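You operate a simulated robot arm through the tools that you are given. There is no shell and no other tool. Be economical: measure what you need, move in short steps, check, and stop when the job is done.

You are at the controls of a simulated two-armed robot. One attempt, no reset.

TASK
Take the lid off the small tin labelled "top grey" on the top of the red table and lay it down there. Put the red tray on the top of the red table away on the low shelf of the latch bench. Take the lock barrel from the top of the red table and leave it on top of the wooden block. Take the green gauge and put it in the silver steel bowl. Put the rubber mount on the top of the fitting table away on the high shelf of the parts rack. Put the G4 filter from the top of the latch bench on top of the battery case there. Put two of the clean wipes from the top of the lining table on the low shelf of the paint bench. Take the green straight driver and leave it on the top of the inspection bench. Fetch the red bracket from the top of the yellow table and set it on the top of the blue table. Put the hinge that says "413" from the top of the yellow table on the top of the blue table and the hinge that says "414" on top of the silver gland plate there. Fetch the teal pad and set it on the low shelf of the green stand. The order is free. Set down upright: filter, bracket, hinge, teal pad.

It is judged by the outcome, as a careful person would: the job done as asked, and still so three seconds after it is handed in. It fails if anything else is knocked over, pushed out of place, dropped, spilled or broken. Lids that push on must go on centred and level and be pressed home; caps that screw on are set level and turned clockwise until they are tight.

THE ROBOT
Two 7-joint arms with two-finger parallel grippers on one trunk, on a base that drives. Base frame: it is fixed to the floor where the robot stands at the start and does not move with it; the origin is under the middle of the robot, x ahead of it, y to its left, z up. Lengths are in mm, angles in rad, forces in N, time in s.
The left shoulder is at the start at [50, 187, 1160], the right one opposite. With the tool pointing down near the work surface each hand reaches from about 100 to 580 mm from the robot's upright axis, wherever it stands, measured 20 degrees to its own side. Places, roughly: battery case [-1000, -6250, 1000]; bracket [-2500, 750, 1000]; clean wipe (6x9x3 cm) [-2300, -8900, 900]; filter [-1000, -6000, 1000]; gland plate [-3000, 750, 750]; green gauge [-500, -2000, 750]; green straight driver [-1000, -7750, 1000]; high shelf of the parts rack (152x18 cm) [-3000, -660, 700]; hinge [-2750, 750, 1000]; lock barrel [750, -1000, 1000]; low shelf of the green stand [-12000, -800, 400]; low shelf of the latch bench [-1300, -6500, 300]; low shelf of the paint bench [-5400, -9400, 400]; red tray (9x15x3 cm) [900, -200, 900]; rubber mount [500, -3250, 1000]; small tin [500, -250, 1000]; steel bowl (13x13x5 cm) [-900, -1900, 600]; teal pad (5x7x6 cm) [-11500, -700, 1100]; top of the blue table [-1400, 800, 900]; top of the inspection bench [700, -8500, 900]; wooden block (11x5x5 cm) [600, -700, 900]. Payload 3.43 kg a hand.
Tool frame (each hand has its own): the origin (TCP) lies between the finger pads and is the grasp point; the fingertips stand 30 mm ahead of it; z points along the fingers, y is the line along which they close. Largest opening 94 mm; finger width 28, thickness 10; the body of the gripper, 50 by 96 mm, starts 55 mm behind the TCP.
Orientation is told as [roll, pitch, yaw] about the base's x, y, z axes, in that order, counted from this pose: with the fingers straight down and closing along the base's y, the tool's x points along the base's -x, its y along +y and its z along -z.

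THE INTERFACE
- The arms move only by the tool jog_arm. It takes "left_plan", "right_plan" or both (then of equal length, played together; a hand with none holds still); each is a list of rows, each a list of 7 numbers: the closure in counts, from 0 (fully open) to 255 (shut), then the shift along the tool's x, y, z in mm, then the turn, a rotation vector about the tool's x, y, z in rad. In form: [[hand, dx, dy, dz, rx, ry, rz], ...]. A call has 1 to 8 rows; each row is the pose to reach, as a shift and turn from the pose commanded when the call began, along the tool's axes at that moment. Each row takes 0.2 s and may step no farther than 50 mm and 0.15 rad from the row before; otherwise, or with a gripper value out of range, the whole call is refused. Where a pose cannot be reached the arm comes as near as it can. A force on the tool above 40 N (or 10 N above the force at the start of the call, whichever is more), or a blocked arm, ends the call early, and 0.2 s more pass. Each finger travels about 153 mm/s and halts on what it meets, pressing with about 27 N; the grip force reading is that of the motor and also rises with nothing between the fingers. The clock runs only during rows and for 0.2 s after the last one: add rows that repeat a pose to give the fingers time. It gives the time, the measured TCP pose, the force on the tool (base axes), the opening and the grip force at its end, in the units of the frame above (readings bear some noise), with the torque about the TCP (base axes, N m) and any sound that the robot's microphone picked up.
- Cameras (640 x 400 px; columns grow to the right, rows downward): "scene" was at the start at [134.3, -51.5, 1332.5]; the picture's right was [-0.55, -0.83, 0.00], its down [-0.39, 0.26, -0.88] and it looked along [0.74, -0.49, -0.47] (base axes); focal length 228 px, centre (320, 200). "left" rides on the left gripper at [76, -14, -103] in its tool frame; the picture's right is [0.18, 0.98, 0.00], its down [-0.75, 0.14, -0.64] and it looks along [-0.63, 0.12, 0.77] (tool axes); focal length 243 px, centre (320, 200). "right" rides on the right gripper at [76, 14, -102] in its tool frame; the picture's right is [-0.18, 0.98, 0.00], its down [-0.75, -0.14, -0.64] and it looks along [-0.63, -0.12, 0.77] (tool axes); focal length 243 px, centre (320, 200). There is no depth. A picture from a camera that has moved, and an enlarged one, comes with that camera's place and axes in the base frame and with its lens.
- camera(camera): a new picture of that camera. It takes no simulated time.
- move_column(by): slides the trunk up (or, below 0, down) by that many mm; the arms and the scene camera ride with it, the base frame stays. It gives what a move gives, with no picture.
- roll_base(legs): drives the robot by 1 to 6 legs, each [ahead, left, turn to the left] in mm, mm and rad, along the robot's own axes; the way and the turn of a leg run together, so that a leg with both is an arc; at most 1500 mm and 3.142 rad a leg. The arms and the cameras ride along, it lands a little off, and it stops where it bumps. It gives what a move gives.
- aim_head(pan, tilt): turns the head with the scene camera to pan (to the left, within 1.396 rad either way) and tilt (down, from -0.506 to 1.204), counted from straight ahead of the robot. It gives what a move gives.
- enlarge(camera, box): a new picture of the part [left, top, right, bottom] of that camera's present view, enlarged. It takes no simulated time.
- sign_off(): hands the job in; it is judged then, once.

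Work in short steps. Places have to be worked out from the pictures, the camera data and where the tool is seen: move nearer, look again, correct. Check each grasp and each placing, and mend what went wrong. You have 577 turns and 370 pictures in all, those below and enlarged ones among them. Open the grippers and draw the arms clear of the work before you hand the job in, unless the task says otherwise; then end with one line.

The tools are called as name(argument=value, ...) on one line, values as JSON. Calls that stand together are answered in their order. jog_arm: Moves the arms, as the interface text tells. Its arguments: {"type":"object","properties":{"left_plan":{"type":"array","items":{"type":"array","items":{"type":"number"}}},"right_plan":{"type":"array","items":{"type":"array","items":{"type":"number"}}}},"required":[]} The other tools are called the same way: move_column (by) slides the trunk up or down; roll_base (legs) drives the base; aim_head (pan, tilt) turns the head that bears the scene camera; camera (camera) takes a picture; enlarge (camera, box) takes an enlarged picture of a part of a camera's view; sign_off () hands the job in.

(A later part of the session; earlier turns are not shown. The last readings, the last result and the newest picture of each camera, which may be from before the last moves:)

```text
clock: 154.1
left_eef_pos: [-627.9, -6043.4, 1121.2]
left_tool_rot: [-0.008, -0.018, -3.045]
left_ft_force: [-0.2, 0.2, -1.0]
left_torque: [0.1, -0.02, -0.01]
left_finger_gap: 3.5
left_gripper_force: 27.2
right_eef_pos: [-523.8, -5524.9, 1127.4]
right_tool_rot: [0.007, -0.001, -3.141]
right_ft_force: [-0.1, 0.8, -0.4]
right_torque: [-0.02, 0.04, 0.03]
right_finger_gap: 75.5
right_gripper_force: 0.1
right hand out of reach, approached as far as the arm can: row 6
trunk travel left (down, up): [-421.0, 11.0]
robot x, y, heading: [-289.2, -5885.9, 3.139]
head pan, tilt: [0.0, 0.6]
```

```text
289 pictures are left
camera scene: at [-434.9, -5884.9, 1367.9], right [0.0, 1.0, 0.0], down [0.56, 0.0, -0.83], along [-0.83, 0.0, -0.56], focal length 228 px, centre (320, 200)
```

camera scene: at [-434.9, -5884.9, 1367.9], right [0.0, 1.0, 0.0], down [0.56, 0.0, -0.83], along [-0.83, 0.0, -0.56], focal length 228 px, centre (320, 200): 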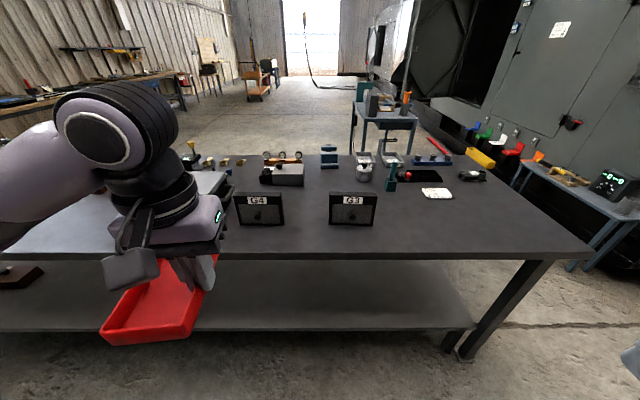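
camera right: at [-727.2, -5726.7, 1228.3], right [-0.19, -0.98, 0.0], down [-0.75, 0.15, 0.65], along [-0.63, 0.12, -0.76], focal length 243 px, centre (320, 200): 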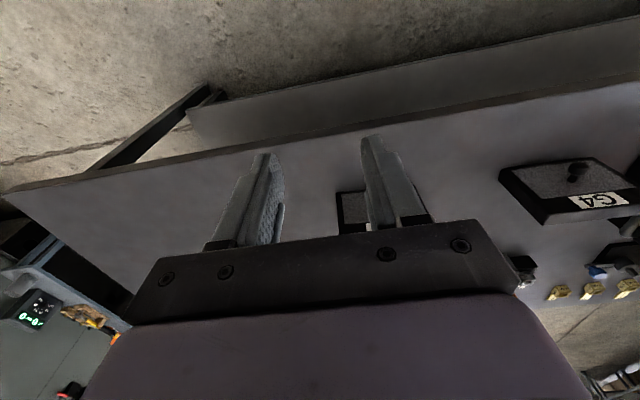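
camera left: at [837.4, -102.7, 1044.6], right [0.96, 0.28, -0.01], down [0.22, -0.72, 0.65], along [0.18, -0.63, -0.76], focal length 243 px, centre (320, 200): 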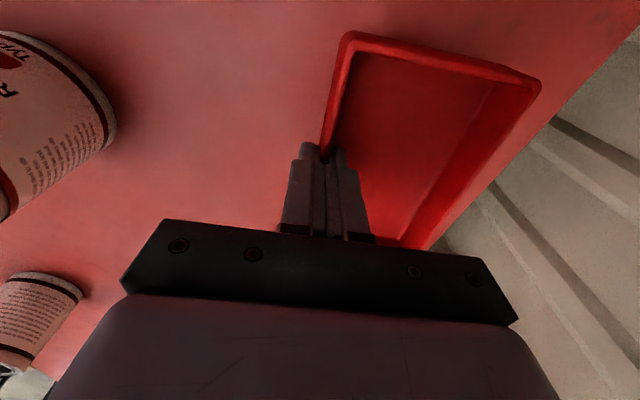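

The shelf is empty in front of me. Lowering the trunk 400.

move_column(by=-400)

jog_arm(left_plan=[[250, 0, 0, 45, 0, 0, 0], [250, 0, 0, 90, 0, 0, 0], [250, 0, 0, 135, 0, 0, 0], [250, 0, 0, 180, 0, 0, 0], [250, 0, 0, 225, 0, 0, 0], [250, 0, 0, 270, 0, 0, 0], [250, 0, 0, 305, 0, 0, 0], [250, 0, 0, 305, 0, 0, 0]])

camera(camera="scene")

camera(camera="left")

```text
clock: 157.9
left_eef_pos: [-629.2, -6042.6, 721.5]
left_tool_rot: [-0.006, -0.018, -3.047]
left_ft_force: [0.5, -0.7, -2.3]
left_torque: [0.09, 0.01, 0.01]
left_finger_gap: 3.5
left_gripper_force: 27.2
right_eef_pos: [-526.1, -5524.4, 725.9]
right_tool_rot: [0.009, -0.005, -3.141]
right_ft_force: [0.1, 1.1, -0.3]
right_torque: [0.04, 0.02, 0.01]
right_finger_gap: 75.5
right_gripper_force: 0.1
trunk travel left (down, up): [-21.0, 411.0]
robot x, y, heading: [-286.1, -5883.5, 3.137]
head pan, tilt: [0.0, 0.6]
```

```text
clock: 159.7
left_eef_pos: [-636.1, -6046.1, 418.3]
left_tool_rot: [-0.002, -0.022, -3.044]
left_ft_force: [-10.2, -13.8, -1.3]
left_torque: [-0.31, 0.26, -0.9]
left_finger_gap: 6.9
left_gripper_force: 27.0
right_eef_pos: [-525.3, -5524.8, 726.2]
right_tool_rot: [0.009, -0.006, -3.144]
right_ft_force: [-0.3, 0.1, -0.5]
right_torque: [-0.01, -0.01, 0.05]
right_finger_gap: 75.6
right_gripper_force: 0.1
trunk travel left (down, up): [-21.0, 411.0]
robot x, y, heading: [-290.2, -5887.1, 3.139]
head pan, tilt: [0.0, 0.6]
```

```text
288 pictures are left
camera scene: at [-435.2, -5884.5, 967.7], right [0.0, 1.0, 0.0], down [0.57, 0.0, -0.82], along [-0.82, 0.0, -0.57], focal length 228 px, centre (320, 200)
```

scene: 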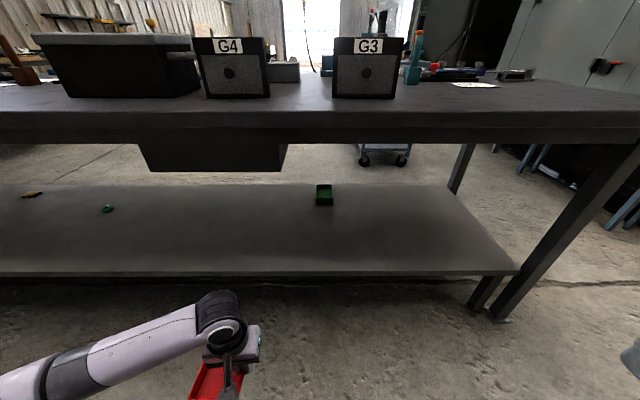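

```text
287 pictures are left
camera left: at [-558.9, -6023.7, 519.3], right [0.28, -0.96, -0.01], down [-0.72, -0.21, 0.66], along [-0.63, -0.18, -0.75], focal length 243 px, centre (320, 200)
```

left: 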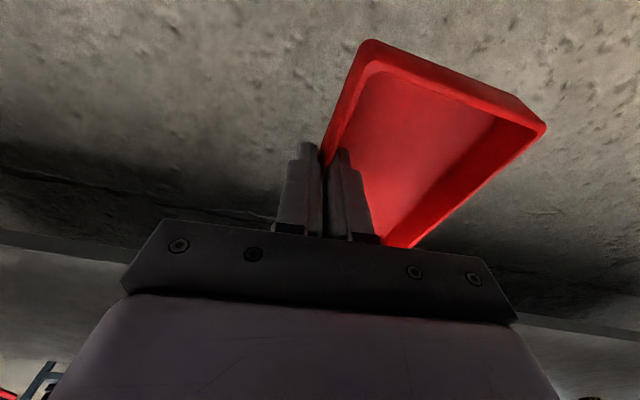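

The tray's near end touches the robot's own base (force 17 N). I'll move it forward 80 mm at once.

jog_arm(left_plan=[[250, 0, 0, -15, 0, 0, 0], [250, -25, 0, -15, 0, 0, 0], [250, -60, 0, -15, 0, 0, 0], [250, -100, 0, -15, 0, 0, 0], [250, -100, 0, -15, 0, 0, 0]])

camera(camera="left")

```text
clock: 160.9
left_eef_pos: [-731.2, -6051.8, 431.9]
left_tool_rot: [-0.007, -0.017, -3.048]
left_ft_force: [-1.3, -0.3, -2.5]
left_torque: [0.07, 0.03, -0.01]
left_finger_gap: 3.4
left_gripper_force: 27.1
right_eef_pos: [-524.7, -5524.5, 726.7]
right_tool_rot: [0.008, -0.005, -3.142]
right_ft_force: [0.0, -0.4, 0.5]
right_torque: [0.01, 0.01, -0.01]
right_finger_gap: 75.5
right_gripper_force: 0.0
trunk travel left (down, up): [-21.0, 411.0]
robot x, y, heading: [-289.2, -5883.1, 3.136]
head pan, tilt: [0.0, 0.6]
```

```text
286 pictures are left
camera left: at [-654.3, -6030.4, 533.5], right [0.28, -0.96, -0.01], down [-0.73, -0.22, 0.65], along [-0.63, -0.17, -0.76], focal length 243 px, centre (320, 200)
```

left: 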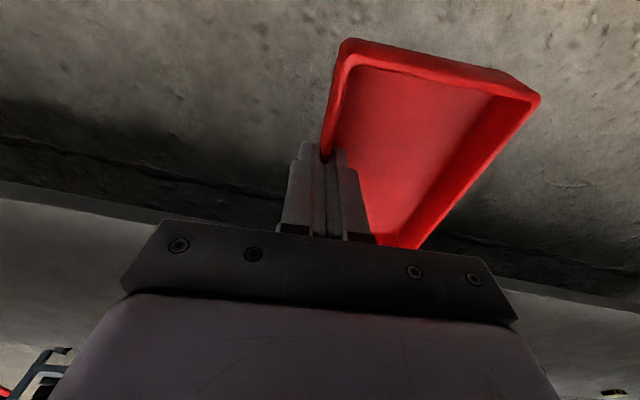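

The tray is held normally again. A dark box hangs under the bench near y≈-6100, so I'll shift right 260 to be clear of it, then advance.

roll_base(legs=[[0, -260, 0], [270, 0, 0]])

camera(camera="left")

camera(camera="scene")

```text
clock: 164.2
left_eef_pos: [-1001.6, -5803.4, 433.3]
left_tool_rot: [-0.007, -0.017, -3.039]
left_ft_force: [0.3, 0.5, -2.0]
left_torque: [0.06, 0.0, -0.01]
left_finger_gap: 3.4
left_gripper_force: 26.8
right_eef_pos: [-798.8, -5276.0, 727.3]
right_tool_rot: [0.008, -0.005, -3.136]
right_ft_force: [0.2, -0.1, 0.1]
right_torque: [0.03, 0.01, 0.04]
right_finger_gap: 75.3
right_gripper_force: 0.0
trunk travel left (down, up): [-21.0, 411.0]
robot x, y, heading: [-555.5, -5634.6, -3.141]
head pan, tilt: [0.0, 0.6]
```

```text
285 pictures are left
camera left: at [-924.1, -5781.9, 533.6], right [0.28, -0.96, -0.01], down [-0.72, -0.22, 0.65], along [-0.63, -0.18, -0.76], focal length 243 px, centre (320, 200)
```

left: 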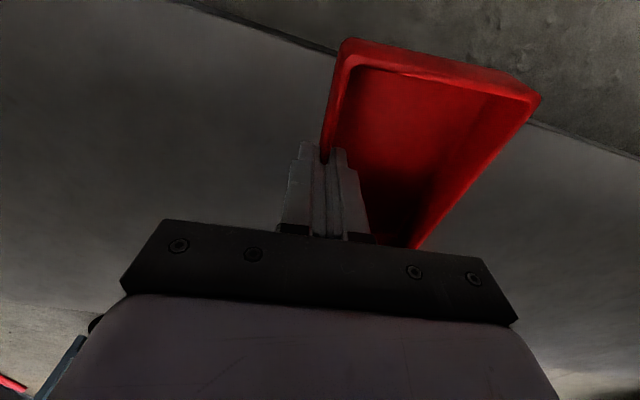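

```text
284 pictures are left
camera scene: at [-706.0, -5634.3, 967.9], right [0.0, 1.0, 0.0], down [0.56, 0.0, -0.83], along [-0.83, 0.0, -0.56], focal length 228 px, centre (320, 200)
```

scene: 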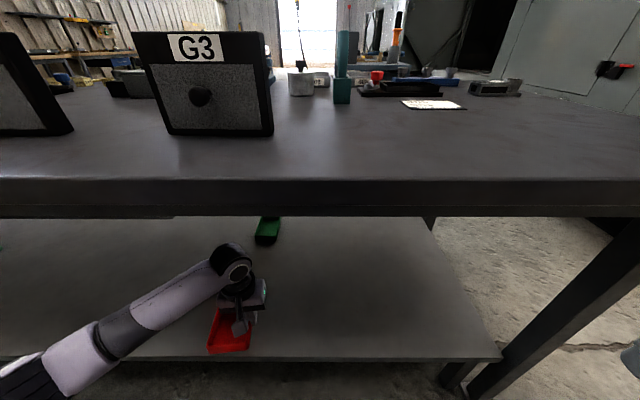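

The shelf is ≈z 330 with its front edge at x≈-954. I'll extend 80 mm further in and lower toward contact.

jog_arm(left_plan=[[250, -40, 0, 0, 0, 0, 0], [250, -80, 0, 0, 0, 0, 0], [250, -80, 0, 25, 0, 0, 0], [250, -80, 0, 45, 0, 0, 0], [250, -80, 0, 55, 0, 0, 0]])

camera(camera="left")

```text
clock: 165.4
left_eef_pos: [-1083.0, -5810.6, 378.5]
left_tool_rot: [-0.006, -0.017, -3.04]
left_ft_force: [0.2, 0.6, -1.5]
left_torque: [0.07, 0.04, 0.0]
left_finger_gap: 3.4
left_gripper_force: 27.3
right_eef_pos: [-798.7, -5275.5, 726.6]
right_tool_rot: [0.01, -0.005, -3.133]
right_ft_force: [1.0, -0.4, 0.4]
right_torque: [0.04, -0.02, -0.03]
right_finger_gap: 75.6
right_gripper_force: 0.1
trunk travel left (down, up): [-21.0, 411.0]
robot x, y, heading: [-559.7, -5631.5, -3.139]
head pan, tilt: [0.0, 0.6]
```

```text
283 pictures are left
camera left: at [-1006.6, -5789.7, 479.5], right [0.28, -0.96, -0.01], down [-0.72, -0.22, 0.65], along [-0.63, -0.18, -0.76], focal length 243 px, centre (320, 200)
```

left: 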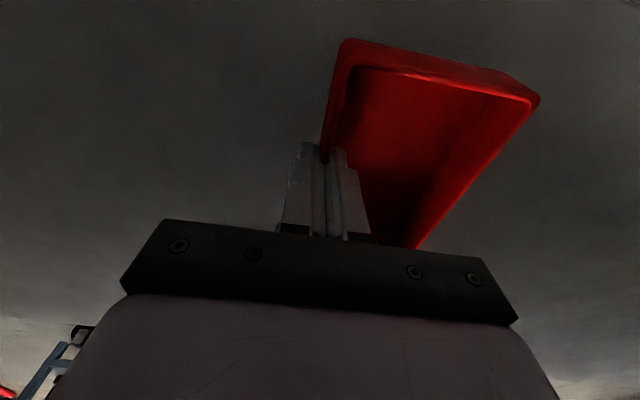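

jog_arm(left_plan=[[250, 0, 0, 6, 0, 0, 0], [250, 0, 0, 12, 0, 0, 0], [250, 0, 0, 18, 0, 0, 0], [250, 0, 0, 24, 0, 0, 0], [250, 0, 0, 30, 0, 0, 0], [250, 0, 0, 36, 0, 0, 0]])

```text
clock: 166.8
left_eef_pos: [-1083.9, -5810.9, 344.6]
left_tool_rot: [-0.007, -0.021, -3.039]
left_ft_force: [2.6, 0.0, 6.9]
left_torque: [-0.29, 0.53, 0.12]
left_finger_gap: 3.5
left_gripper_force: 26.8
right_eef_pos: [-797.8, -5274.4, 726.7]
right_tool_rot: [0.009, -0.005, -3.136]
right_ft_force: [-0.1, 0.5, 0.0]
right_torque: [0.01, 0.01, 0.04]
right_finger_gap: 75.8
right_gripper_force: 0.0
trunk travel left (down, up): [-21.0, 411.0]
robot x, y, heading: [-557.9, -5632.2, -3.14]
head pan, tilt: [0.0, 0.6]
```

Contact on the shelf. Release and rise between the walls.

jog_arm(left_plan=[[250, 0, 0, 2, 0, 0, 0], [225, 0, 0, 2, 0, 0, 0], [200, 0, 0, 1, 0, 0, 0], [180, 0, 0, 1, 0, 0, 0], [180, 0, 0, -25, 0, 0, 0], [180, 0, 0, -60, 0, 0, 0], [180, 0, 0, -90, 0, 0, 0], [180, 30, 0, -110, 0, 0, 0]])

camera(camera="left")

```text
clock: 168.6
left_eef_pos: [-1047.5, -5805.8, 448.6]
left_tool_rot: [-0.004, -0.015, -3.038]
left_ft_force: [-0.8, -0.3, -0.5]
left_torque: [0.01, 0.0, 0.0]
left_finger_gap: 27.6
left_gripper_force: 0.0
right_eef_pos: [-798.6, -5274.8, 725.4]
right_tool_rot: [0.009, -0.004, -3.134]
right_ft_force: [0.1, 0.5, -0.8]
right_torque: [0.0, 0.0, 0.01]
right_finger_gap: 75.4
right_gripper_force: 0.0
trunk travel left (down, up): [-21.0, 411.0]
robot x, y, heading: [-556.0, -5635.4, -3.139]
head pan, tilt: [0.0, 0.6]
```

```text
282 pictures are left
camera left: at [-971.6, -5784.3, 550.4], right [0.28, -0.96, -0.01], down [-0.72, -0.22, 0.65], along [-0.63, -0.18, -0.76], focal length 243 px, centre (320, 200)
```

left: 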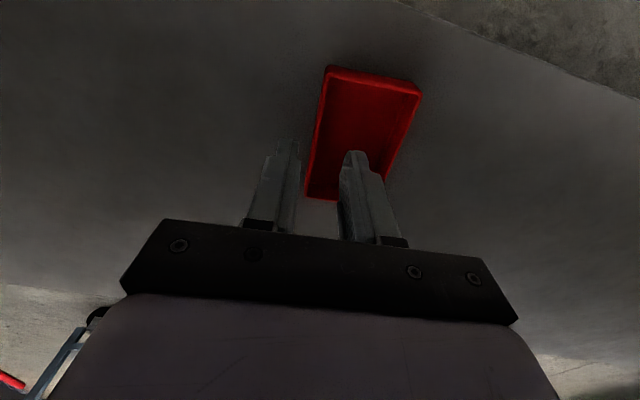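

The tray sits flat on the shelf. Backing off and raising the trunk for the filter.

roll_base(legs=[[-320, 0, 0]])

move_column(by=400)

jog_arm(left_plan=[[0, 20, 0, -45, 0, 0, 0.04], [0, 20, 0, -90, 0, 0, 0.09], [0, 20, 0, -135, 0, 0, 0.09], [0, 20, 0, -180, 0, 0, 0.09], [0, 20, 0, -225, 0, 0, 0.09], [0, 20, 0, -260, 0, 0, 0.09]])

aim_head(pan=0.2, tilt=0.5)

camera(camera="scene")

```text
clock: 170.8
left_eef_pos: [-715.4, -5806.6, 448.2]
left_tool_rot: [-0.007, -0.016, -3.032]
left_ft_force: [1.0, 0.2, -0.1]
left_torque: [0.0, 0.0, 0.0]
left_finger_gap: 27.5
left_gripper_force: 0.0
right_eef_pos: [-470.6, -5274.6, 726.8]
right_tool_rot: [0.009, -0.007, -3.129]
right_ft_force: [-0.8, 0.1, 0.2]
right_torque: [0.02, 0.02, 0.03]
right_finger_gap: 75.7
right_gripper_force: 0.1
trunk travel left (down, up): [-21.0, 411.0]
robot x, y, heading: [-229.6, -5628.1, -3.13]
head pan, tilt: [0.0, 0.6]
```

```text
clock: 174.7
left_eef_pos: [-716.9, -5807.8, 848.8]
left_tool_rot: [-0.008, -0.017, -3.031]
left_ft_force: [0.1, 0.0, 0.3]
left_torque: [0.0, -0.01, 0.02]
left_finger_gap: 27.8
left_gripper_force: 0.1
right_eef_pos: [-470.3, -5275.7, 1125.4]
right_tool_rot: [0.009, -0.005, -3.128]
right_ft_force: [-0.9, 0.1, 0.7]
right_torque: [-0.02, 0.0, 0.02]
right_finger_gap: 75.7
right_gripper_force: 0.1
trunk travel left (down, up): [-421.0, 11.0]
robot x, y, heading: [-230.8, -5630.6, -3.134]
head pan, tilt: [0.0, 0.6]
```

```text
clock: 176.1
left_eef_pos: [-691.2, -5807.2, 1106.3]
left_tool_rot: [-0.004, -0.017, -3.12]
left_ft_force: [0.8, -0.2, -0.2]
left_torque: [0.04, -0.01, 0.0]
left_finger_gap: 93.8
left_gripper_force: 0.1
right_eef_pos: [-470.3, -5275.0, 1125.2]
right_tool_rot: [0.008, -0.005, -3.127]
right_ft_force: [0.3, 0.4, -0.2]
right_torque: [0.01, -0.06, -0.01]
right_finger_gap: 75.5
right_gripper_force: 0.0
trunk travel left (down, up): [-421.0, 11.0]
robot x, y, heading: [-229.7, -5628.1, -3.134]
head pan, tilt: [0.0, 0.6]
```

```text
clock: 176.8
left_eef_pos: [-692.7, -5807.7, 1106.0]
left_tool_rot: [-0.006, -0.017, -3.122]
left_ft_force: [-1.1, -0.7, -0.4]
left_torque: [-0.01, 0.02, -0.01]
left_finger_gap: 94.1
left_gripper_force: 0.0
right_eef_pos: [-471.3, -5274.3, 1127.3]
right_tool_rot: [0.009, -0.004, -3.127]
right_ft_force: [-0.4, 0.2, 0.3]
right_torque: [0.01, 0.0, -0.01]
right_finger_gap: 75.4
right_gripper_force: 0.0
trunk travel left (down, up): [-421.0, 11.0]
robot x, y, heading: [-227.2, -5632.4, -3.136]
head pan, tilt: [0.201, 0.499]
```

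```text
281 pictures are left
camera scene: at [-376.0, -5651.2, 1376.9], right [-0.21, 0.98, 0.0], down [0.47, 0.1, -0.88], along [-0.86, -0.18, -0.48], focal length 228 px, centre (320, 200)
```

scene: 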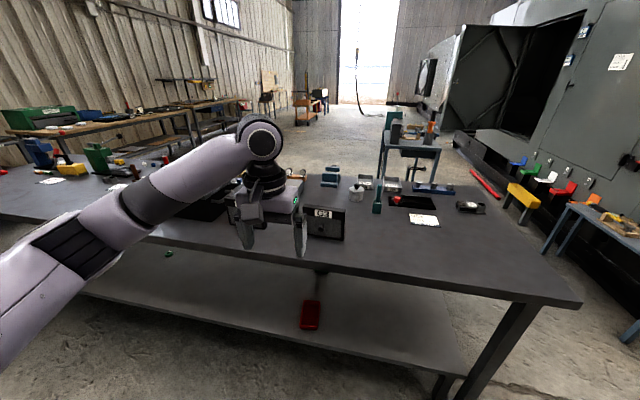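

Next the filter. G4 is near (-1024,-6083), a panel about 150 wide and 130 tall. I'll drive so the left hand is over it.

roll_base(legs=[[0, 290, 0], [290, 0, 0]])

camera(camera="left")

camera(camera="scene")

```text
clock: 180.4
left_eef_pos: [-980.3, -6102.2, 1107.6]
left_tool_rot: [-0.006, -0.017, -3.114]
left_ft_force: [0.7, 0.3, -0.4]
left_torque: [0.01, 0.01, -0.01]
left_finger_gap: 93.9
left_gripper_force: 0.1
right_eef_pos: [-764.2, -5567.8, 1125.5]
right_tool_rot: [0.01, -0.004, -3.117]
right_ft_force: [-0.7, -0.6, -0.6]
right_torque: [0.02, 0.0, 0.03]
right_finger_gap: 75.6
right_gripper_force: 0.1
trunk travel left (down, up): [-421.0, 11.0]
robot x, y, heading: [-517.2, -5921.2, -3.122]
head pan, tilt: [0.201, 0.499]
```

```text
280 pictures are left
camera left: at [-902.1, -6085.8, 1208.3], right [0.21, -0.98, -0.01], down [-0.74, -0.17, 0.65], along [-0.64, -0.13, -0.76], focal length 243 px, centre (320, 200)
```

left: 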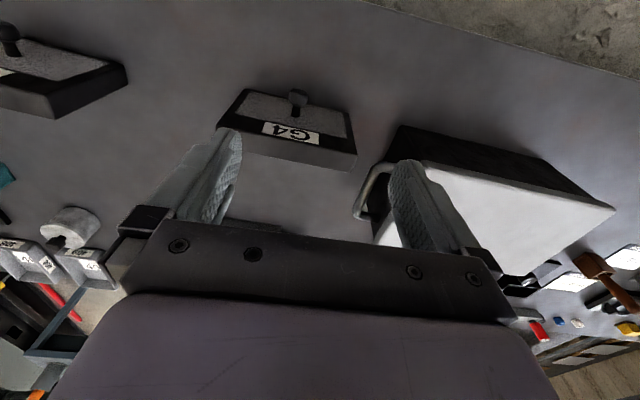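

```text
279 pictures are left
camera scene: at [-666.3, -5943.0, 1376.9], right [-0.22, 0.98, 0.0], down [0.47, 0.1, -0.88], along [-0.86, -0.19, -0.48], focal length 228 px, centre (320, 200)
```

scene: 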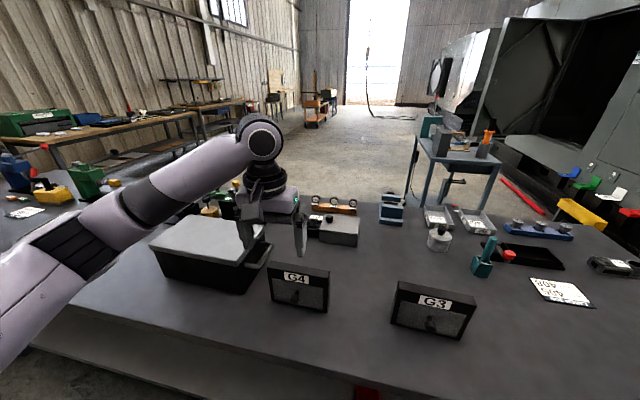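

G4's top is centred about (-1025,-6080) at z≈990, lying along y; the battery case top is centred about (-1077,-6337) at z≈980. I'll yaw the left hand 90° so the fingers straddle the panel front-to-back.

jog_arm(left_plan=[[0, 0, 0, 0, 0, 0, 0.143], [0, 0, 0, 0, 0, 0, 0.286], [0, 0, 0, 0, 0, 0, 0.429], [0, 0, 0, 0, 0, 0, 0.572], [0, 0, 0, 0, 0, 0, 0.715], [0, 0, 0, 0, 0, 0, 0.858], [0, 0, 0, 0, 0, 0, 1.0], [0, 0, 0, 0, 0, 0, 1.14]])

jog_arm(left_plan=[[0, 0, 0, 0, 0, 0, 0.143], [0, 0, 0, 0, 0, 0, 0.286], [0, 0, 0, 0, 0, 0, 0.41], [0, 0, 0, 0, 0, 0, 0.41]])

camera(camera="left")

```text
clock: 182.2
left_eef_pos: [-980.5, -6100.9, 1106.7]
left_tool_rot: [0.012, -0.012, 2.027]
left_ft_force: [0.5, 0.9, 0.5]
left_torque: [-0.01, -0.01, -0.02]
left_finger_gap: 94.0
left_gripper_force: 0.0
right_eef_pos: [-762.7, -5567.3, 1125.8]
right_tool_rot: [0.008, -0.004, -3.119]
right_ft_force: [0.6, -0.2, -0.3]
right_torque: [0.01, -0.01, -0.04]
right_finger_gap: 75.8
right_gripper_force: 0.0
trunk travel left (down, up): [-421.0, 11.0]
robot x, y, heading: [-519.0, -5923.1, -3.121]
head pan, tilt: [0.201, 0.499]
```

```text
clock: 183.2
left_eef_pos: [-979.3, -6101.8, 1105.9]
left_tool_rot: [0.018, -0.005, 1.618]
left_ft_force: [0.1, 0.1, -0.1]
left_torque: [0.04, 0.0, -0.01]
left_finger_gap: 94.1
left_gripper_force: 0.1
right_eef_pos: [-763.5, -5567.5, 1126.8]
right_tool_rot: [0.009, -0.006, -3.117]
right_ft_force: [0.3, -0.7, 0.8]
right_torque: [-0.02, -0.02, 0.02]
right_finger_gap: 75.8
right_gripper_force: 0.0
trunk travel left (down, up): [-421.0, 11.0]
robot x, y, heading: [-515.8, -5921.5, -3.119]
head pan, tilt: [0.201, 0.499]
```

```text
278 pictures are left
camera left: at [-959.2, -6176.8, 1209.0], right [-0.97, -0.23, 0.02], down [-0.17, 0.74, 0.65], along [-0.16, 0.63, -0.76], focal length 243 px, centre (320, 200)
```

left: 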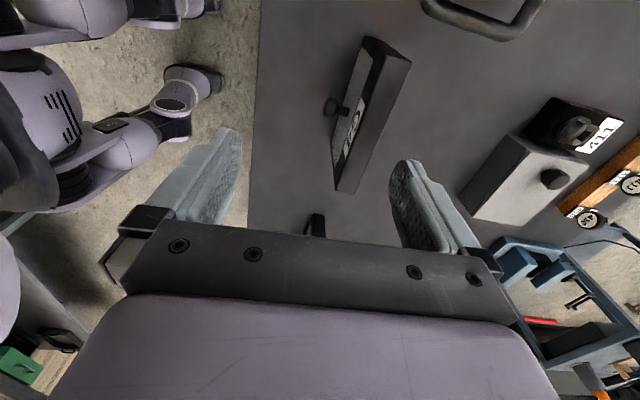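

The panel top centre is ≈(-1032,-6085), about 25 thick. I'll move over it and descend partway.

jog_arm(left_plan=[[0, -10, 26, 0, 0, 0, 0], [0, -20, 52, 0, 0, 0, 0.04], [40, -20, 52, 40, 0, 0, 0.04], [60, -20, 52, 65, 0, 0, 0.04]])

camera(camera="left")

enlarge(camera="scene", box=[200, 160, 380, 330])

```text
clock: 184.2
left_eef_pos: [-1034.9, -6082.8, 1043.8]
left_tool_rot: [0.019, -0.004, 1.579]
left_ft_force: [0.5, 0.2, 0.3]
left_torque: [0.01, -0.02, -0.02]
left_finger_gap: 71.8
left_gripper_force: 0.0
right_eef_pos: [-763.4, -5566.9, 1126.1]
right_tool_rot: [0.009, -0.005, -3.118]
right_ft_force: [-0.9, 0.9, 0.2]
right_torque: [0.01, 0.0, -0.01]
right_finger_gap: 75.6
right_gripper_force: 0.1
trunk travel left (down, up): [-421.0, 11.0]
robot x, y, heading: [-521.8, -5919.5, -3.118]
head pan, tilt: [0.201, 0.499]
```

```text
277 pictures are left
camera left: at [-1017.2, -6159.6, 1146.1], right [-0.98, -0.19, 0.02], down [-0.14, 0.75, 0.65], along [-0.14, 0.63, -0.76], focal length 243 px, centre (320, 200)
```

left: 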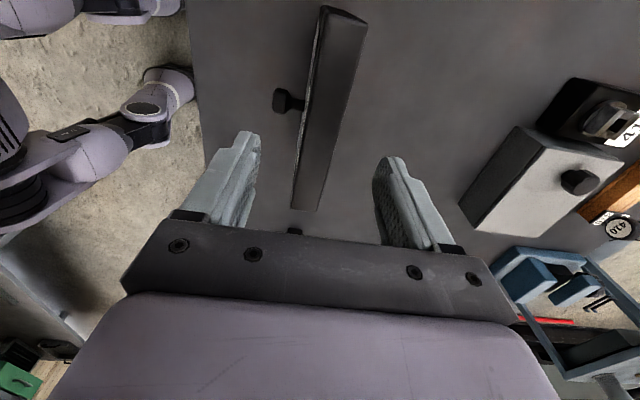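

```text
2.35 times, centred on (290, 245) of scene
camera zoom: at [-665.8, -5942.8, 1377.0], right [-0.22, 0.98, 0.0], down [0.47, 0.1, -0.88], along [-0.86, -0.19, -0.48], focal length 536 px, centre (391, 94)
```

zoom: 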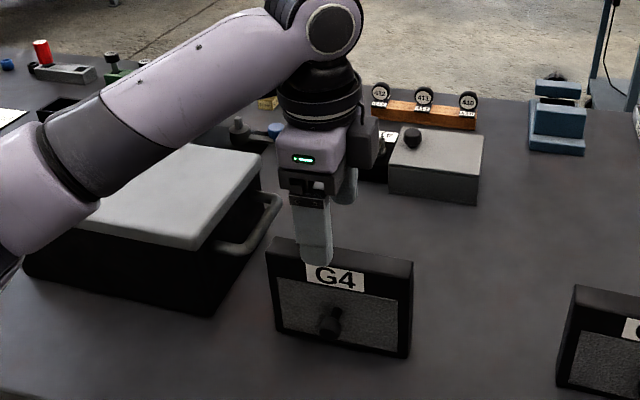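

Aligned. Descend 42 mm, close on the panel and test-lift.

jog_arm(left_plan=[[60, 0, 0, 25, 0, 0, 0], [60, 0, 0, 42, 0, 0, 0], [140, 0, 0, 42, 0, 0, 0], [200, 0, 0, 42, 0, 0, 0], [240, 0, 0, 42, 0, 0, 0], [240, 0, 0, 42, 0, 0, 0], [240, 0, 0, 30, 0, 0, 0], [240, 0, 0, 10, 0, 0, 0]])

camera(camera="left")

enlarge(camera="scene", box=[200, 160, 380, 330])

```text
clock: 186.0
left_eef_pos: [-1031.9, -6085.6, 1032.8]
left_tool_rot: [0.019, -0.003, 1.579]
left_ft_force: [0.4, -0.1, -1.0]
left_torque: [-0.05, -0.01, 0.0]
left_finger_gap: 25.3
left_gripper_force: 26.9
right_eef_pos: [-764.9, -5567.2, 1126.3]
right_tool_rot: [0.008, -0.005, -3.117]
right_ft_force: [-0.7, -1.5, 0.0]
right_torque: [-0.03, 0.02, 0.0]
right_finger_gap: 75.7
right_gripper_force: 0.1
trunk travel left (down, up): [-421.0, 11.0]
robot x, y, heading: [-519.8, -5924.8, -3.118]
head pan, tilt: [0.201, 0.499]
```

```text
275 pictures are left
camera left: at [-1015.0, -6161.5, 1136.3], right [-0.98, -0.19, 0.02], down [-0.14, 0.75, 0.65], along [-0.14, 0.63, -0.76], focal length 243 px, centre (320, 200)
```

left: 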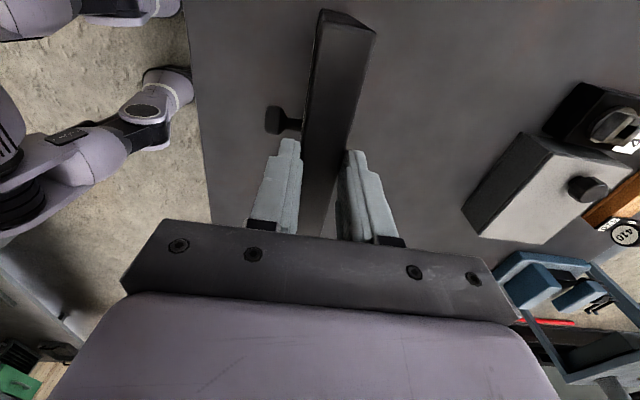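

```text
2.35 times, centred on (290, 245) of scene
camera zoom: at [-665.7, -5942.9, 1376.9], right [-0.22, 0.98, 0.0], down [0.47, 0.1, -0.88], along [-0.86, -0.19, -0.48], focal length 536 px, centre (391, 94)
```

zoom: 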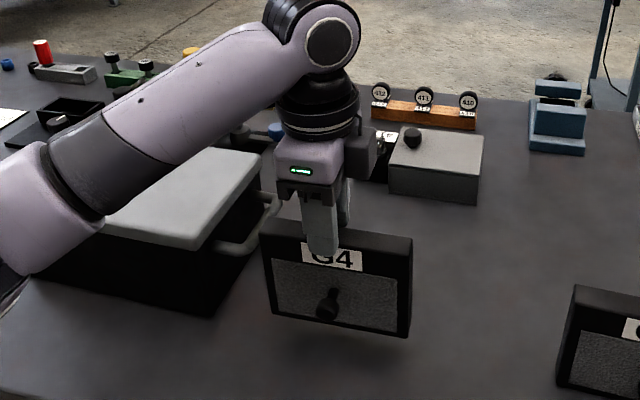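

G4 is held. I'll raise it 130 and strafe the base left 250 to bring it over the battery case.

jog_arm(left_plan=[[240, 0, 0, -40, 0, 0, 0], [240, 0, 0, -80, 0, 0, 0], [240, 0, 0, -115, 0, 0, 0], [240, 0, 0, -135, 0, 0, 0]])

roll_base(legs=[[0, 250, 0]])

camera(camera="scene")

camera(camera="left")

```text
clock: 187.0
left_eef_pos: [-1030.8, -6083.1, 1168.1]
left_tool_rot: [0.016, -0.004, 1.582]
left_ft_force: [-0.6, -0.4, -1.4]
left_torque: [0.0, -0.02, -0.03]
left_finger_gap: 25.4
left_gripper_force: 27.1
right_eef_pos: [-763.0, -5567.6, 1126.0]
right_tool_rot: [0.009, -0.006, -3.118]
right_ft_force: [0.4, 0.3, -0.5]
right_torque: [-0.01, -0.02, -0.01]
right_finger_gap: 75.5
right_gripper_force: 0.0
trunk travel left (down, up): [-421.0, 11.0]
robot x, y, heading: [-513.0, -5921.1, -3.123]
head pan, tilt: [0.201, 0.499]
```

```text
clock: 188.8
left_eef_pos: [-1026.2, -6334.8, 1167.4]
left_tool_rot: [0.018, -0.005, 1.579]
left_ft_force: [0.4, 0.0, -2.0]
left_torque: [0.03, -0.01, -0.05]
left_finger_gap: 25.8
left_gripper_force: 27.4
right_eef_pos: [-759.1, -5820.6, 1126.1]
right_tool_rot: [0.008, -0.006, -3.117]
right_ft_force: [0.1, 0.0, 0.7]
right_torque: [0.0, -0.01, -0.02]
right_finger_gap: 75.5
right_gripper_force: 0.0
trunk travel left (down, up): [-421.0, 11.0]
robot x, y, heading: [-514.3, -6173.3, -3.12]
head pan, tilt: [0.201, 0.499]
```

```text
273 pictures are left
camera scene: at [-660.9, -6196.7, 1376.9], right [-0.22, 0.98, 0.0], down [0.47, 0.11, -0.88], along [-0.86, -0.19, -0.48], focal length 228 px, centre (320, 200)
```

scene: 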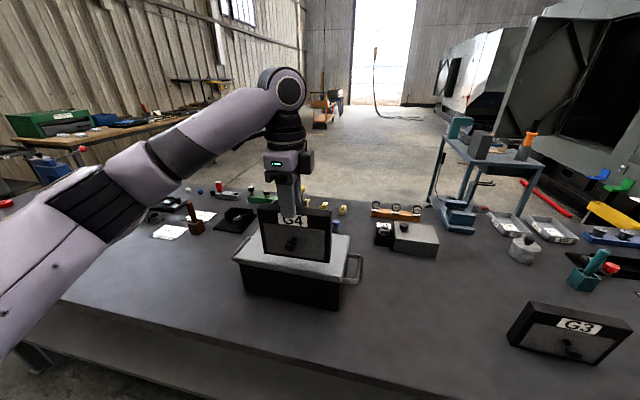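

```text
272 pictures are left
camera left: at [-1008.4, -6412.4, 1269.9], right [-0.98, -0.19, 0.02], down [-0.14, 0.75, 0.65], along [-0.14, 0.63, -0.76], focal length 243 px, centre (320, 200)
```

left: 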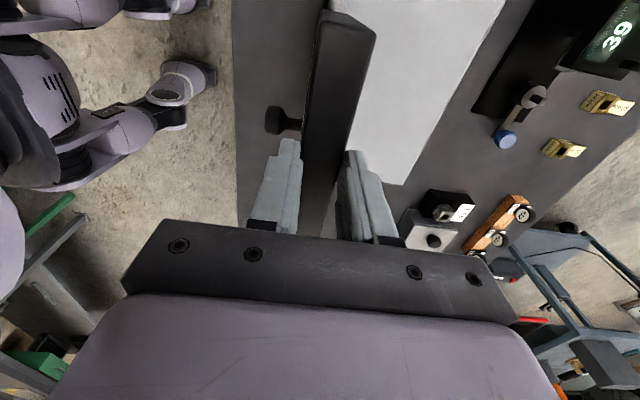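

The case top spans x -1022…-1185 and y -6482…-6219. I'll drive ahead 70 mm so the filter sits near its centre, then lower to about 10 mm above.

roll_base(legs=[[70, 10, 0]])

jog_arm(left_plan=[[240, 0, 0, 20, 0, 0, 0], [240, 0, 0, 40, 0, 0, 0], [240, 0, 0, 40, 0, 0, 0]])

enlarge(camera="scene", box=[200, 180, 400, 340])

camera(camera="left")

```text
clock: 189.8
left_eef_pos: [-1096.0, -6346.1, 1168.1]
left_tool_rot: [0.017, -0.003, 1.581]
left_ft_force: [-0.5, -0.2, -2.0]
left_torque: [0.0, -0.04, 0.02]
left_finger_gap: 25.6
left_gripper_force: 27.3
right_eef_pos: [-830.2, -5832.4, 1126.2]
right_tool_rot: [0.009, -0.004, -3.117]
right_ft_force: [-0.5, -0.4, 0.5]
right_torque: [0.03, -0.05, -0.02]
right_finger_gap: 75.8
right_gripper_force: 0.0
trunk travel left (down, up): [-421.0, 11.0]
robot x, y, heading: [-586.4, -6179.4, -3.123]
head pan, tilt: [0.201, 0.499]
```

```text
clock: 190.6
left_eef_pos: [-1096.8, -6346.0, 1128.3]
left_tool_rot: [0.019, -0.003, 1.581]
left_ft_force: [-0.5, -0.1, 2.4]
left_torque: [-0.25, -0.01, 0.01]
left_finger_gap: 25.5
left_gripper_force: 26.4
right_eef_pos: [-829.0, -5832.2, 1126.5]
right_tool_rot: [0.008, -0.005, -3.117]
right_ft_force: [0.4, 1.7, -0.4]
right_torque: [0.0, 0.0, 0.01]
right_finger_gap: 75.7
right_gripper_force: 0.1
trunk travel left (down, up): [-421.0, 11.0]
robot x, y, heading: [-585.0, -6182.5, -3.123]
head pan, tilt: [0.201, 0.499]
```

```text
2.50 times, centred on (300, 260) of scene
camera zoom: at [-730.9, -6207.4, 1377.0], right [-0.22, 0.98, 0.0], down [0.47, 0.1, -0.88], along [-0.86, -0.19, -0.48], focal length 569 px, centre (370, 50)
```

zoom: 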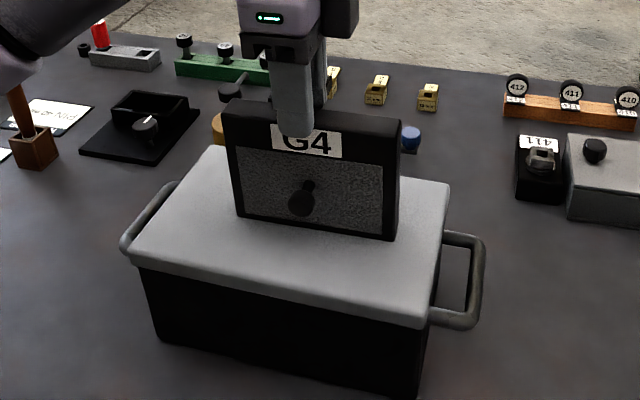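

```text
270 pictures are left
camera left: at [-1078.8, -6421.8, 1230.0], right [-0.98, -0.19, 0.02], down [-0.14, 0.75, 0.65], along [-0.14, 0.63, -0.76], focal length 243 px, centre (320, 200)
```

left: 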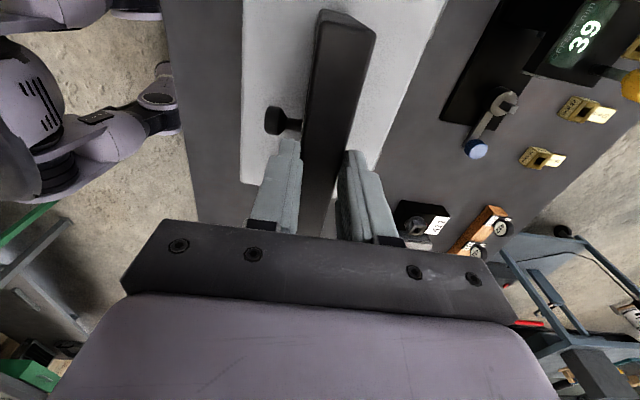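

Contact is beginning, and the filter is well inside the case top. Press gently to seat.

jog_arm(left_plan=[[240, 0, 0, 1.5, 0, 0, 0], [240, 0, 0, 3, 0, 0, 0]])

```text
clock: 191.2
left_eef_pos: [-1094.2, -6344.5, 1127.0]
left_tool_rot: [0.023, -0.005, 1.581]
left_ft_force: [-2.7, 0.8, 15.4]
left_torque: [-0.32, 0.14, -0.01]
left_finger_gap: 25.4
left_gripper_force: 27.2
right_eef_pos: [-828.3, -5829.7, 1128.0]
right_tool_rot: [0.01, -0.005, -3.116]
right_ft_force: [-0.4, 0.8, 0.7]
right_torque: [0.03, 0.03, 0.01]
right_finger_gap: 75.8
right_gripper_force: 0.0
trunk travel left (down, up): [-421.0, 11.0]
robot x, y, heading: [-585.9, -6184.3, -3.121]
head pan, tilt: [0.201, 0.499]
```

Seated (15 N). Opening gradually and rising.

jog_arm(left_plan=[[200, 0, 0, -0.5, 0, 0, 0], [170, 0, 0, -0.5, 0, 0, 0], [130, 0, 0, -0.5, 0, 0, 0], [80, 0, 0, -0.5, 0, 0, 0], [80, 0, 0, -30, 0, 0, 0], [80, 0, 0, -70, 0, 0, 0], [80, 0, 0, -100, 0, 0, 0]])

enlarge(camera="scene", box=[200, 140, 400, 340])

```text
clock: 192.8
left_eef_pos: [-1096.3, -6347.9, 1227.0]
left_tool_rot: [0.017, -0.004, 1.582]
left_ft_force: [-0.9, -0.6, 0.1]
left_torque: [-0.01, 0.0, 0.04]
left_finger_gap: 64.6
left_gripper_force: 0.1
right_eef_pos: [-828.8, -5831.6, 1127.0]
right_tool_rot: [0.009, -0.005, -3.118]
right_ft_force: [-0.1, -0.8, -1.0]
right_torque: [0.0, 0.01, 0.03]
right_finger_gap: 75.6
right_gripper_force: 0.0
trunk travel left (down, up): [-421.0, 11.0]
robot x, y, heading: [-582.4, -6187.7, -3.121]
head pan, tilt: [0.201, 0.499]
```

```text
2.00 times, centred on (300, 240) of scene
camera zoom: at [-730.6, -6207.2, 1377.0], right [-0.22, 0.98, 0.0], down [0.47, 0.1, -0.88], along [-0.86, -0.19, -0.48], focal length 455 px, centre (360, 120)
```

zoom: 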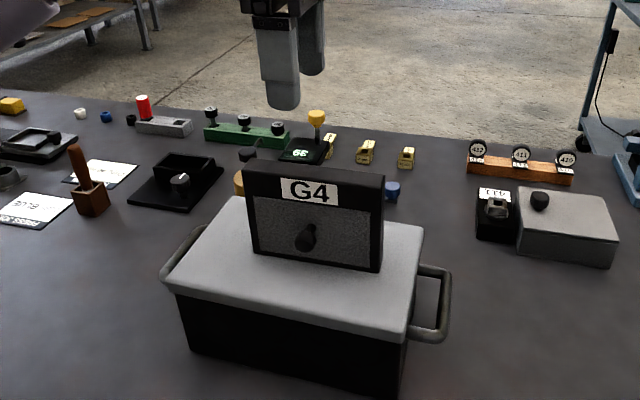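

The filter stands on the case. I'll back off, restore the left wrist, and head for the driver near (-1000,-7750).

roll_base(legs=[[-320, 0, 0]])

jog_arm(left_plan=[[0, 0, 0, 0, 0, 0, -0.14], [0, 0, 0, 0, 0, 0, -0.28], [0, 0, 0, 0, 0, 0, -0.42], [0, 0, 0, 0, 0, 0, -0.56], [0, 0, 0, 0, 0, 0, -0.7], [0, 0, 0, 0, 0, 0, -0.84], [0, 0, 0, 0, 0, 0, -0.98], [0, 0, 0, 0, 0, 0, -1.12]])

jog_arm(left_plan=[[0, 0, 0, 0, 0, 0, -0.14], [0, 0, 0, 0, 0, 0, -0.28], [0, 0, 0, 0, 0, 0, -0.42], [0, 0, 0, 0, 0, 0, -0.45]])

roll_base(legs=[[0, 1000, 0]])

aim_head(pan=0.3, tilt=0.4)

camera(camera="scene")

```text
clock: 194.9
left_eef_pos: [-784.9, -6339.6, 1227.3]
left_tool_rot: [0.02, -0.004, 1.579]
left_ft_force: [0.5, 0.6, -0.5]
left_torque: [0.0, 0.03, -0.03]
left_finger_gap: 64.7
left_gripper_force: 0.0
right_eef_pos: [-515.7, -5824.9, 1126.5]
right_tool_rot: [0.007, -0.005, -3.121]
right_ft_force: [-0.2, -0.4, -0.1]
right_torque: [0.02, 0.03, 0.02]
right_finger_gap: 75.5
right_gripper_force: 0.1
trunk travel left (down, up): [-421.0, 11.0]
robot x, y, heading: [-271.7, -6175.7, -3.125]
head pan, tilt: [0.201, 0.499]
```

```text
clock: 196.7
left_eef_pos: [-785.8, -6339.6, 1227.1]
left_tool_rot: [0.005, -0.019, 2.701]
left_ft_force: [-0.1, -0.1, 0.0]
left_torque: [0.01, 0.02, 0.0]
left_finger_gap: 94.1
left_gripper_force: 0.2
right_eef_pos: [-516.7, -5824.0, 1127.5]
right_tool_rot: [0.009, -0.006, -3.121]
right_ft_force: [0.5, 0.0, -1.1]
right_torque: [-0.04, -0.02, 0.0]
right_finger_gap: 75.5
right_gripper_force: 0.2
trunk travel left (down, up): [-421.0, 11.0]
robot x, y, heading: [-272.1, -6180.0, -3.123]
head pan, tilt: [0.201, 0.499]
```

```text
clock: 197.7
left_eef_pos: [-785.0, -6339.5, 1226.7]
left_tool_rot: [-0.003, -0.017, -3.134]
left_ft_force: [-0.4, -0.2, -0.7]
left_torque: [0.01, -0.05, -0.01]
left_finger_gap: 93.9
left_gripper_force: 0.0
right_eef_pos: [-516.2, -5824.8, 1127.3]
right_tool_rot: [0.008, -0.005, -3.12]
right_ft_force: [0.6, 0.0, 0.6]
right_torque: [0.0, 0.02, 0.01]
right_finger_gap: 75.5
right_gripper_force: 0.1
trunk travel left (down, up): [-421.0, 11.0]
robot x, y, heading: [-270.0, -6176.9, -3.124]
head pan, tilt: [0.201, 0.499]
```

```text
clock: 202.9
left_eef_pos: [-755.6, -7354.5, 1227.1]
left_tool_rot: [-0.004, -0.018, -3.119]
left_ft_force: [0.4, 0.4, 1.0]
left_torque: [0.02, -0.01, -0.02]
left_finger_gap: 93.7
left_gripper_force: 0.0
right_eef_pos: [-496.7, -6834.4, 1127.7]
right_tool_rot: [0.009, -0.006, -3.105]
right_ft_force: [-0.4, -0.4, -0.6]
right_torque: [0.02, 0.0, -0.01]
right_finger_gap: 75.9
right_gripper_force: 0.2
trunk travel left (down, up): [-421.0, 11.0]
robot x, y, heading: [-243.9, -7186.5, -3.11]
head pan, tilt: [0.201, 0.499]
```

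```text
clock: 203.6
left_eef_pos: [-756.3, -7353.0, 1226.7]
left_tool_rot: [-0.005, -0.018, -3.117]
left_ft_force: [0.1, -0.8, 0.1]
left_torque: [-0.03, -0.03, -0.03]
left_finger_gap: 93.9
left_gripper_force: 0.1
right_eef_pos: [-497.0, -6833.7, 1126.4]
right_tool_rot: [0.01, -0.004, -3.103]
right_ft_force: [-0.6, 0.6, 0.2]
right_torque: [-0.01, -0.01, 0.03]
right_finger_gap: 75.5
right_gripper_force: 0.2
trunk travel left (down, up): [-421.0, 11.0]
robot x, y, heading: [-243.4, -7183.7, -3.104]
head pan, tilt: [0.3, 0.4]
```

```text
268 pictures are left
camera scene: at [-392.0, -7217.7, 1386.1], right [-0.33, 0.94, 0.0], down [0.37, 0.13, -0.92], along [-0.87, -0.3, -0.39], focal length 228 px, centre (320, 200)
```

scene: 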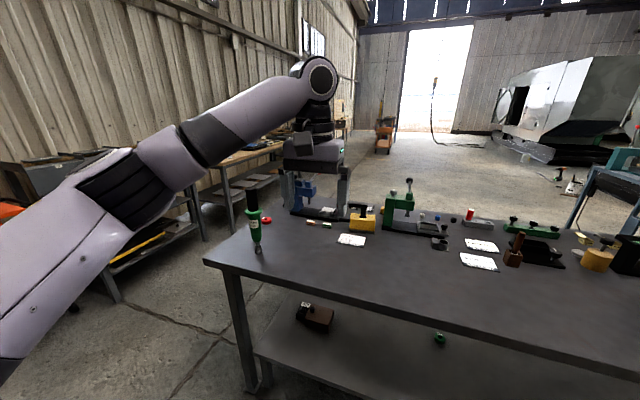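

Something green stands at the bench's far end. I'll enlarge it.

enlarge(camera="scene", box=[200, 160, 420, 270])

aim_head(pan=1.2, tilt=0.3)

camera(camera="scene")

```text
2.91 times, centred on (310, 215) of scene
camera zoom: at [-392.0, -7217.7, 1386.1], right [-0.33, 0.94, 0.0], down [0.37, 0.13, -0.92], along [-0.87, -0.3, -0.39], focal length 662 px, centre (349, 156)
```

zoom: 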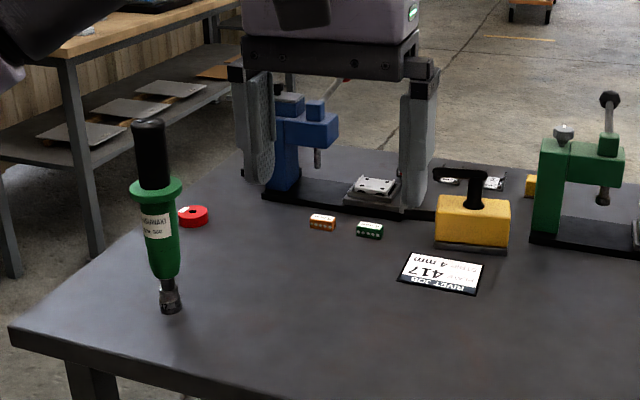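

```text
clock: 204.8
left_eef_pos: [-756.2, -7353.6, 1226.6]
left_tool_rot: [-0.004, -0.018, -3.116]
left_ft_force: [-0.2, -0.2, -0.4]
left_torque: [-0.01, 0.01, 0.01]
left_finger_gap: 94.0
left_gripper_force: 0.0
right_eef_pos: [-497.2, -6834.2, 1127.7]
right_tool_rot: [0.011, -0.006, -3.104]
right_ft_force: [0.3, -0.4, -0.5]
right_torque: [0.03, 0.02, -0.01]
right_finger_gap: 75.4
right_gripper_force: 0.0
trunk travel left (down, up): [-421.0, 11.0]
robot x, y, heading: [-245.1, -7185.7, -3.103]
head pan, tilt: [1.201, 0.3]
```

```text
266 pictures are left
camera scene: at [-335.3, -7275.5, 1395.4], right [-0.94, 0.33, 0.0], down [0.1, 0.28, -0.96], along [-0.31, -0.9, -0.3], focal length 228 px, centre (320, 200)
```

scene: 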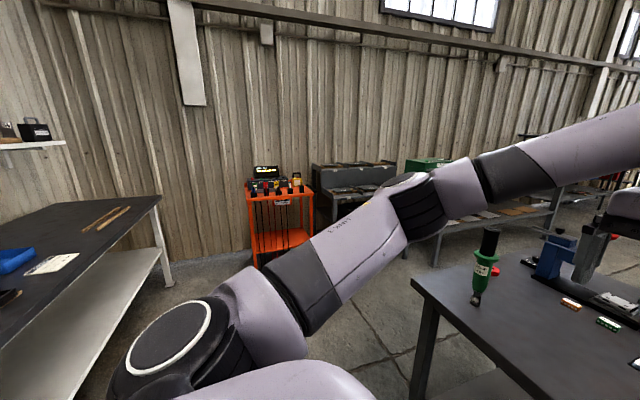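

The green straight driver stands upright on its nose at ≈(-983,-7664), about 260 mm tall. I'll drive so the left hand is above its black grip.

roll_base(legs=[[0, 0, -0.037], [0, 310, 0], [250, 0, 0]])

aim_head(pan=0.3, tilt=0.5)

camera(camera="scene")

camera(camera="left")

```text
clock: 208.8
left_eef_pos: [-1017.1, -7655.2, 1225.3]
left_tool_rot: [-0.004, -0.018, 3.137]
left_ft_force: [0.6, 0.6, 0.1]
left_torque: [-0.01, 0.0, 0.0]
left_finger_gap: 93.8
left_gripper_force: 0.0
right_eef_pos: [-743.2, -7143.6, 1126.6]
right_tool_rot: [0.008, -0.002, -3.131]
right_ft_force: [-0.7, 0.0, 0.5]
right_torque: [0.04, -0.01, 0.0]
right_finger_gap: 75.7
right_gripper_force: 0.0
trunk travel left (down, up): [-421.0, 11.0]
robot x, y, heading: [-500.8, -7501.5, -3.133]
head pan, tilt: [1.201, 0.3]
```

```text
clock: 210.0
left_eef_pos: [-1016.3, -7656.6, 1226.9]
left_tool_rot: [-0.004, -0.021, 3.135]
left_ft_force: [0.1, -0.4, 0.4]
left_torque: [-0.01, 0.01, 0.02]
left_finger_gap: 94.0
left_gripper_force: 0.1
right_eef_pos: [-743.1, -7144.0, 1125.4]
right_tool_rot: [0.008, -0.005, -3.133]
right_ft_force: [0.0, 0.5, -0.6]
right_torque: [-0.03, 0.0, 0.01]
right_finger_gap: 75.4
right_gripper_force: 0.1
trunk travel left (down, up): [-421.0, 11.0]
robot x, y, heading: [-501.0, -7499.4, -3.135]
head pan, tilt: [0.3, 0.499]
```

```text
265 pictures are left
camera scene: at [-647.8, -7529.7, 1377.0], right [-0.3, 0.95, 0.0], down [0.46, 0.14, -0.88], along [-0.84, -0.27, -0.48], focal length 228 px, centre (320, 200)
```

scene: 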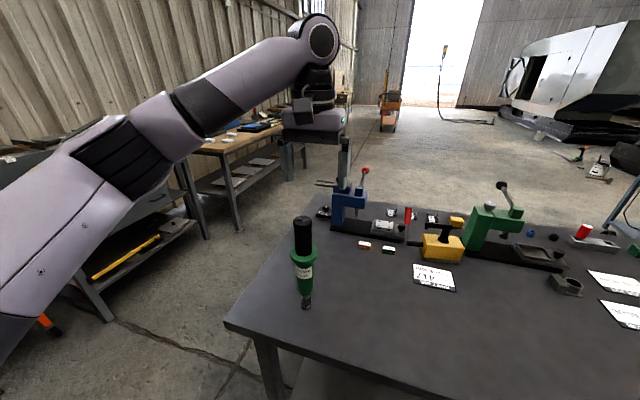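

```text
264 pictures are left
camera left: at [-938.5, -7642.4, 1327.9], right [0.18, -0.98, -0.01], down [-0.74, -0.14, 0.66], along [-0.65, -0.11, -0.76], focal length 243 px, centre (320, 200)
```

left: 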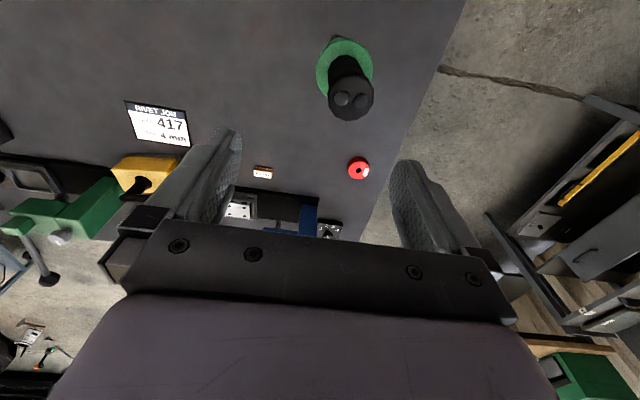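

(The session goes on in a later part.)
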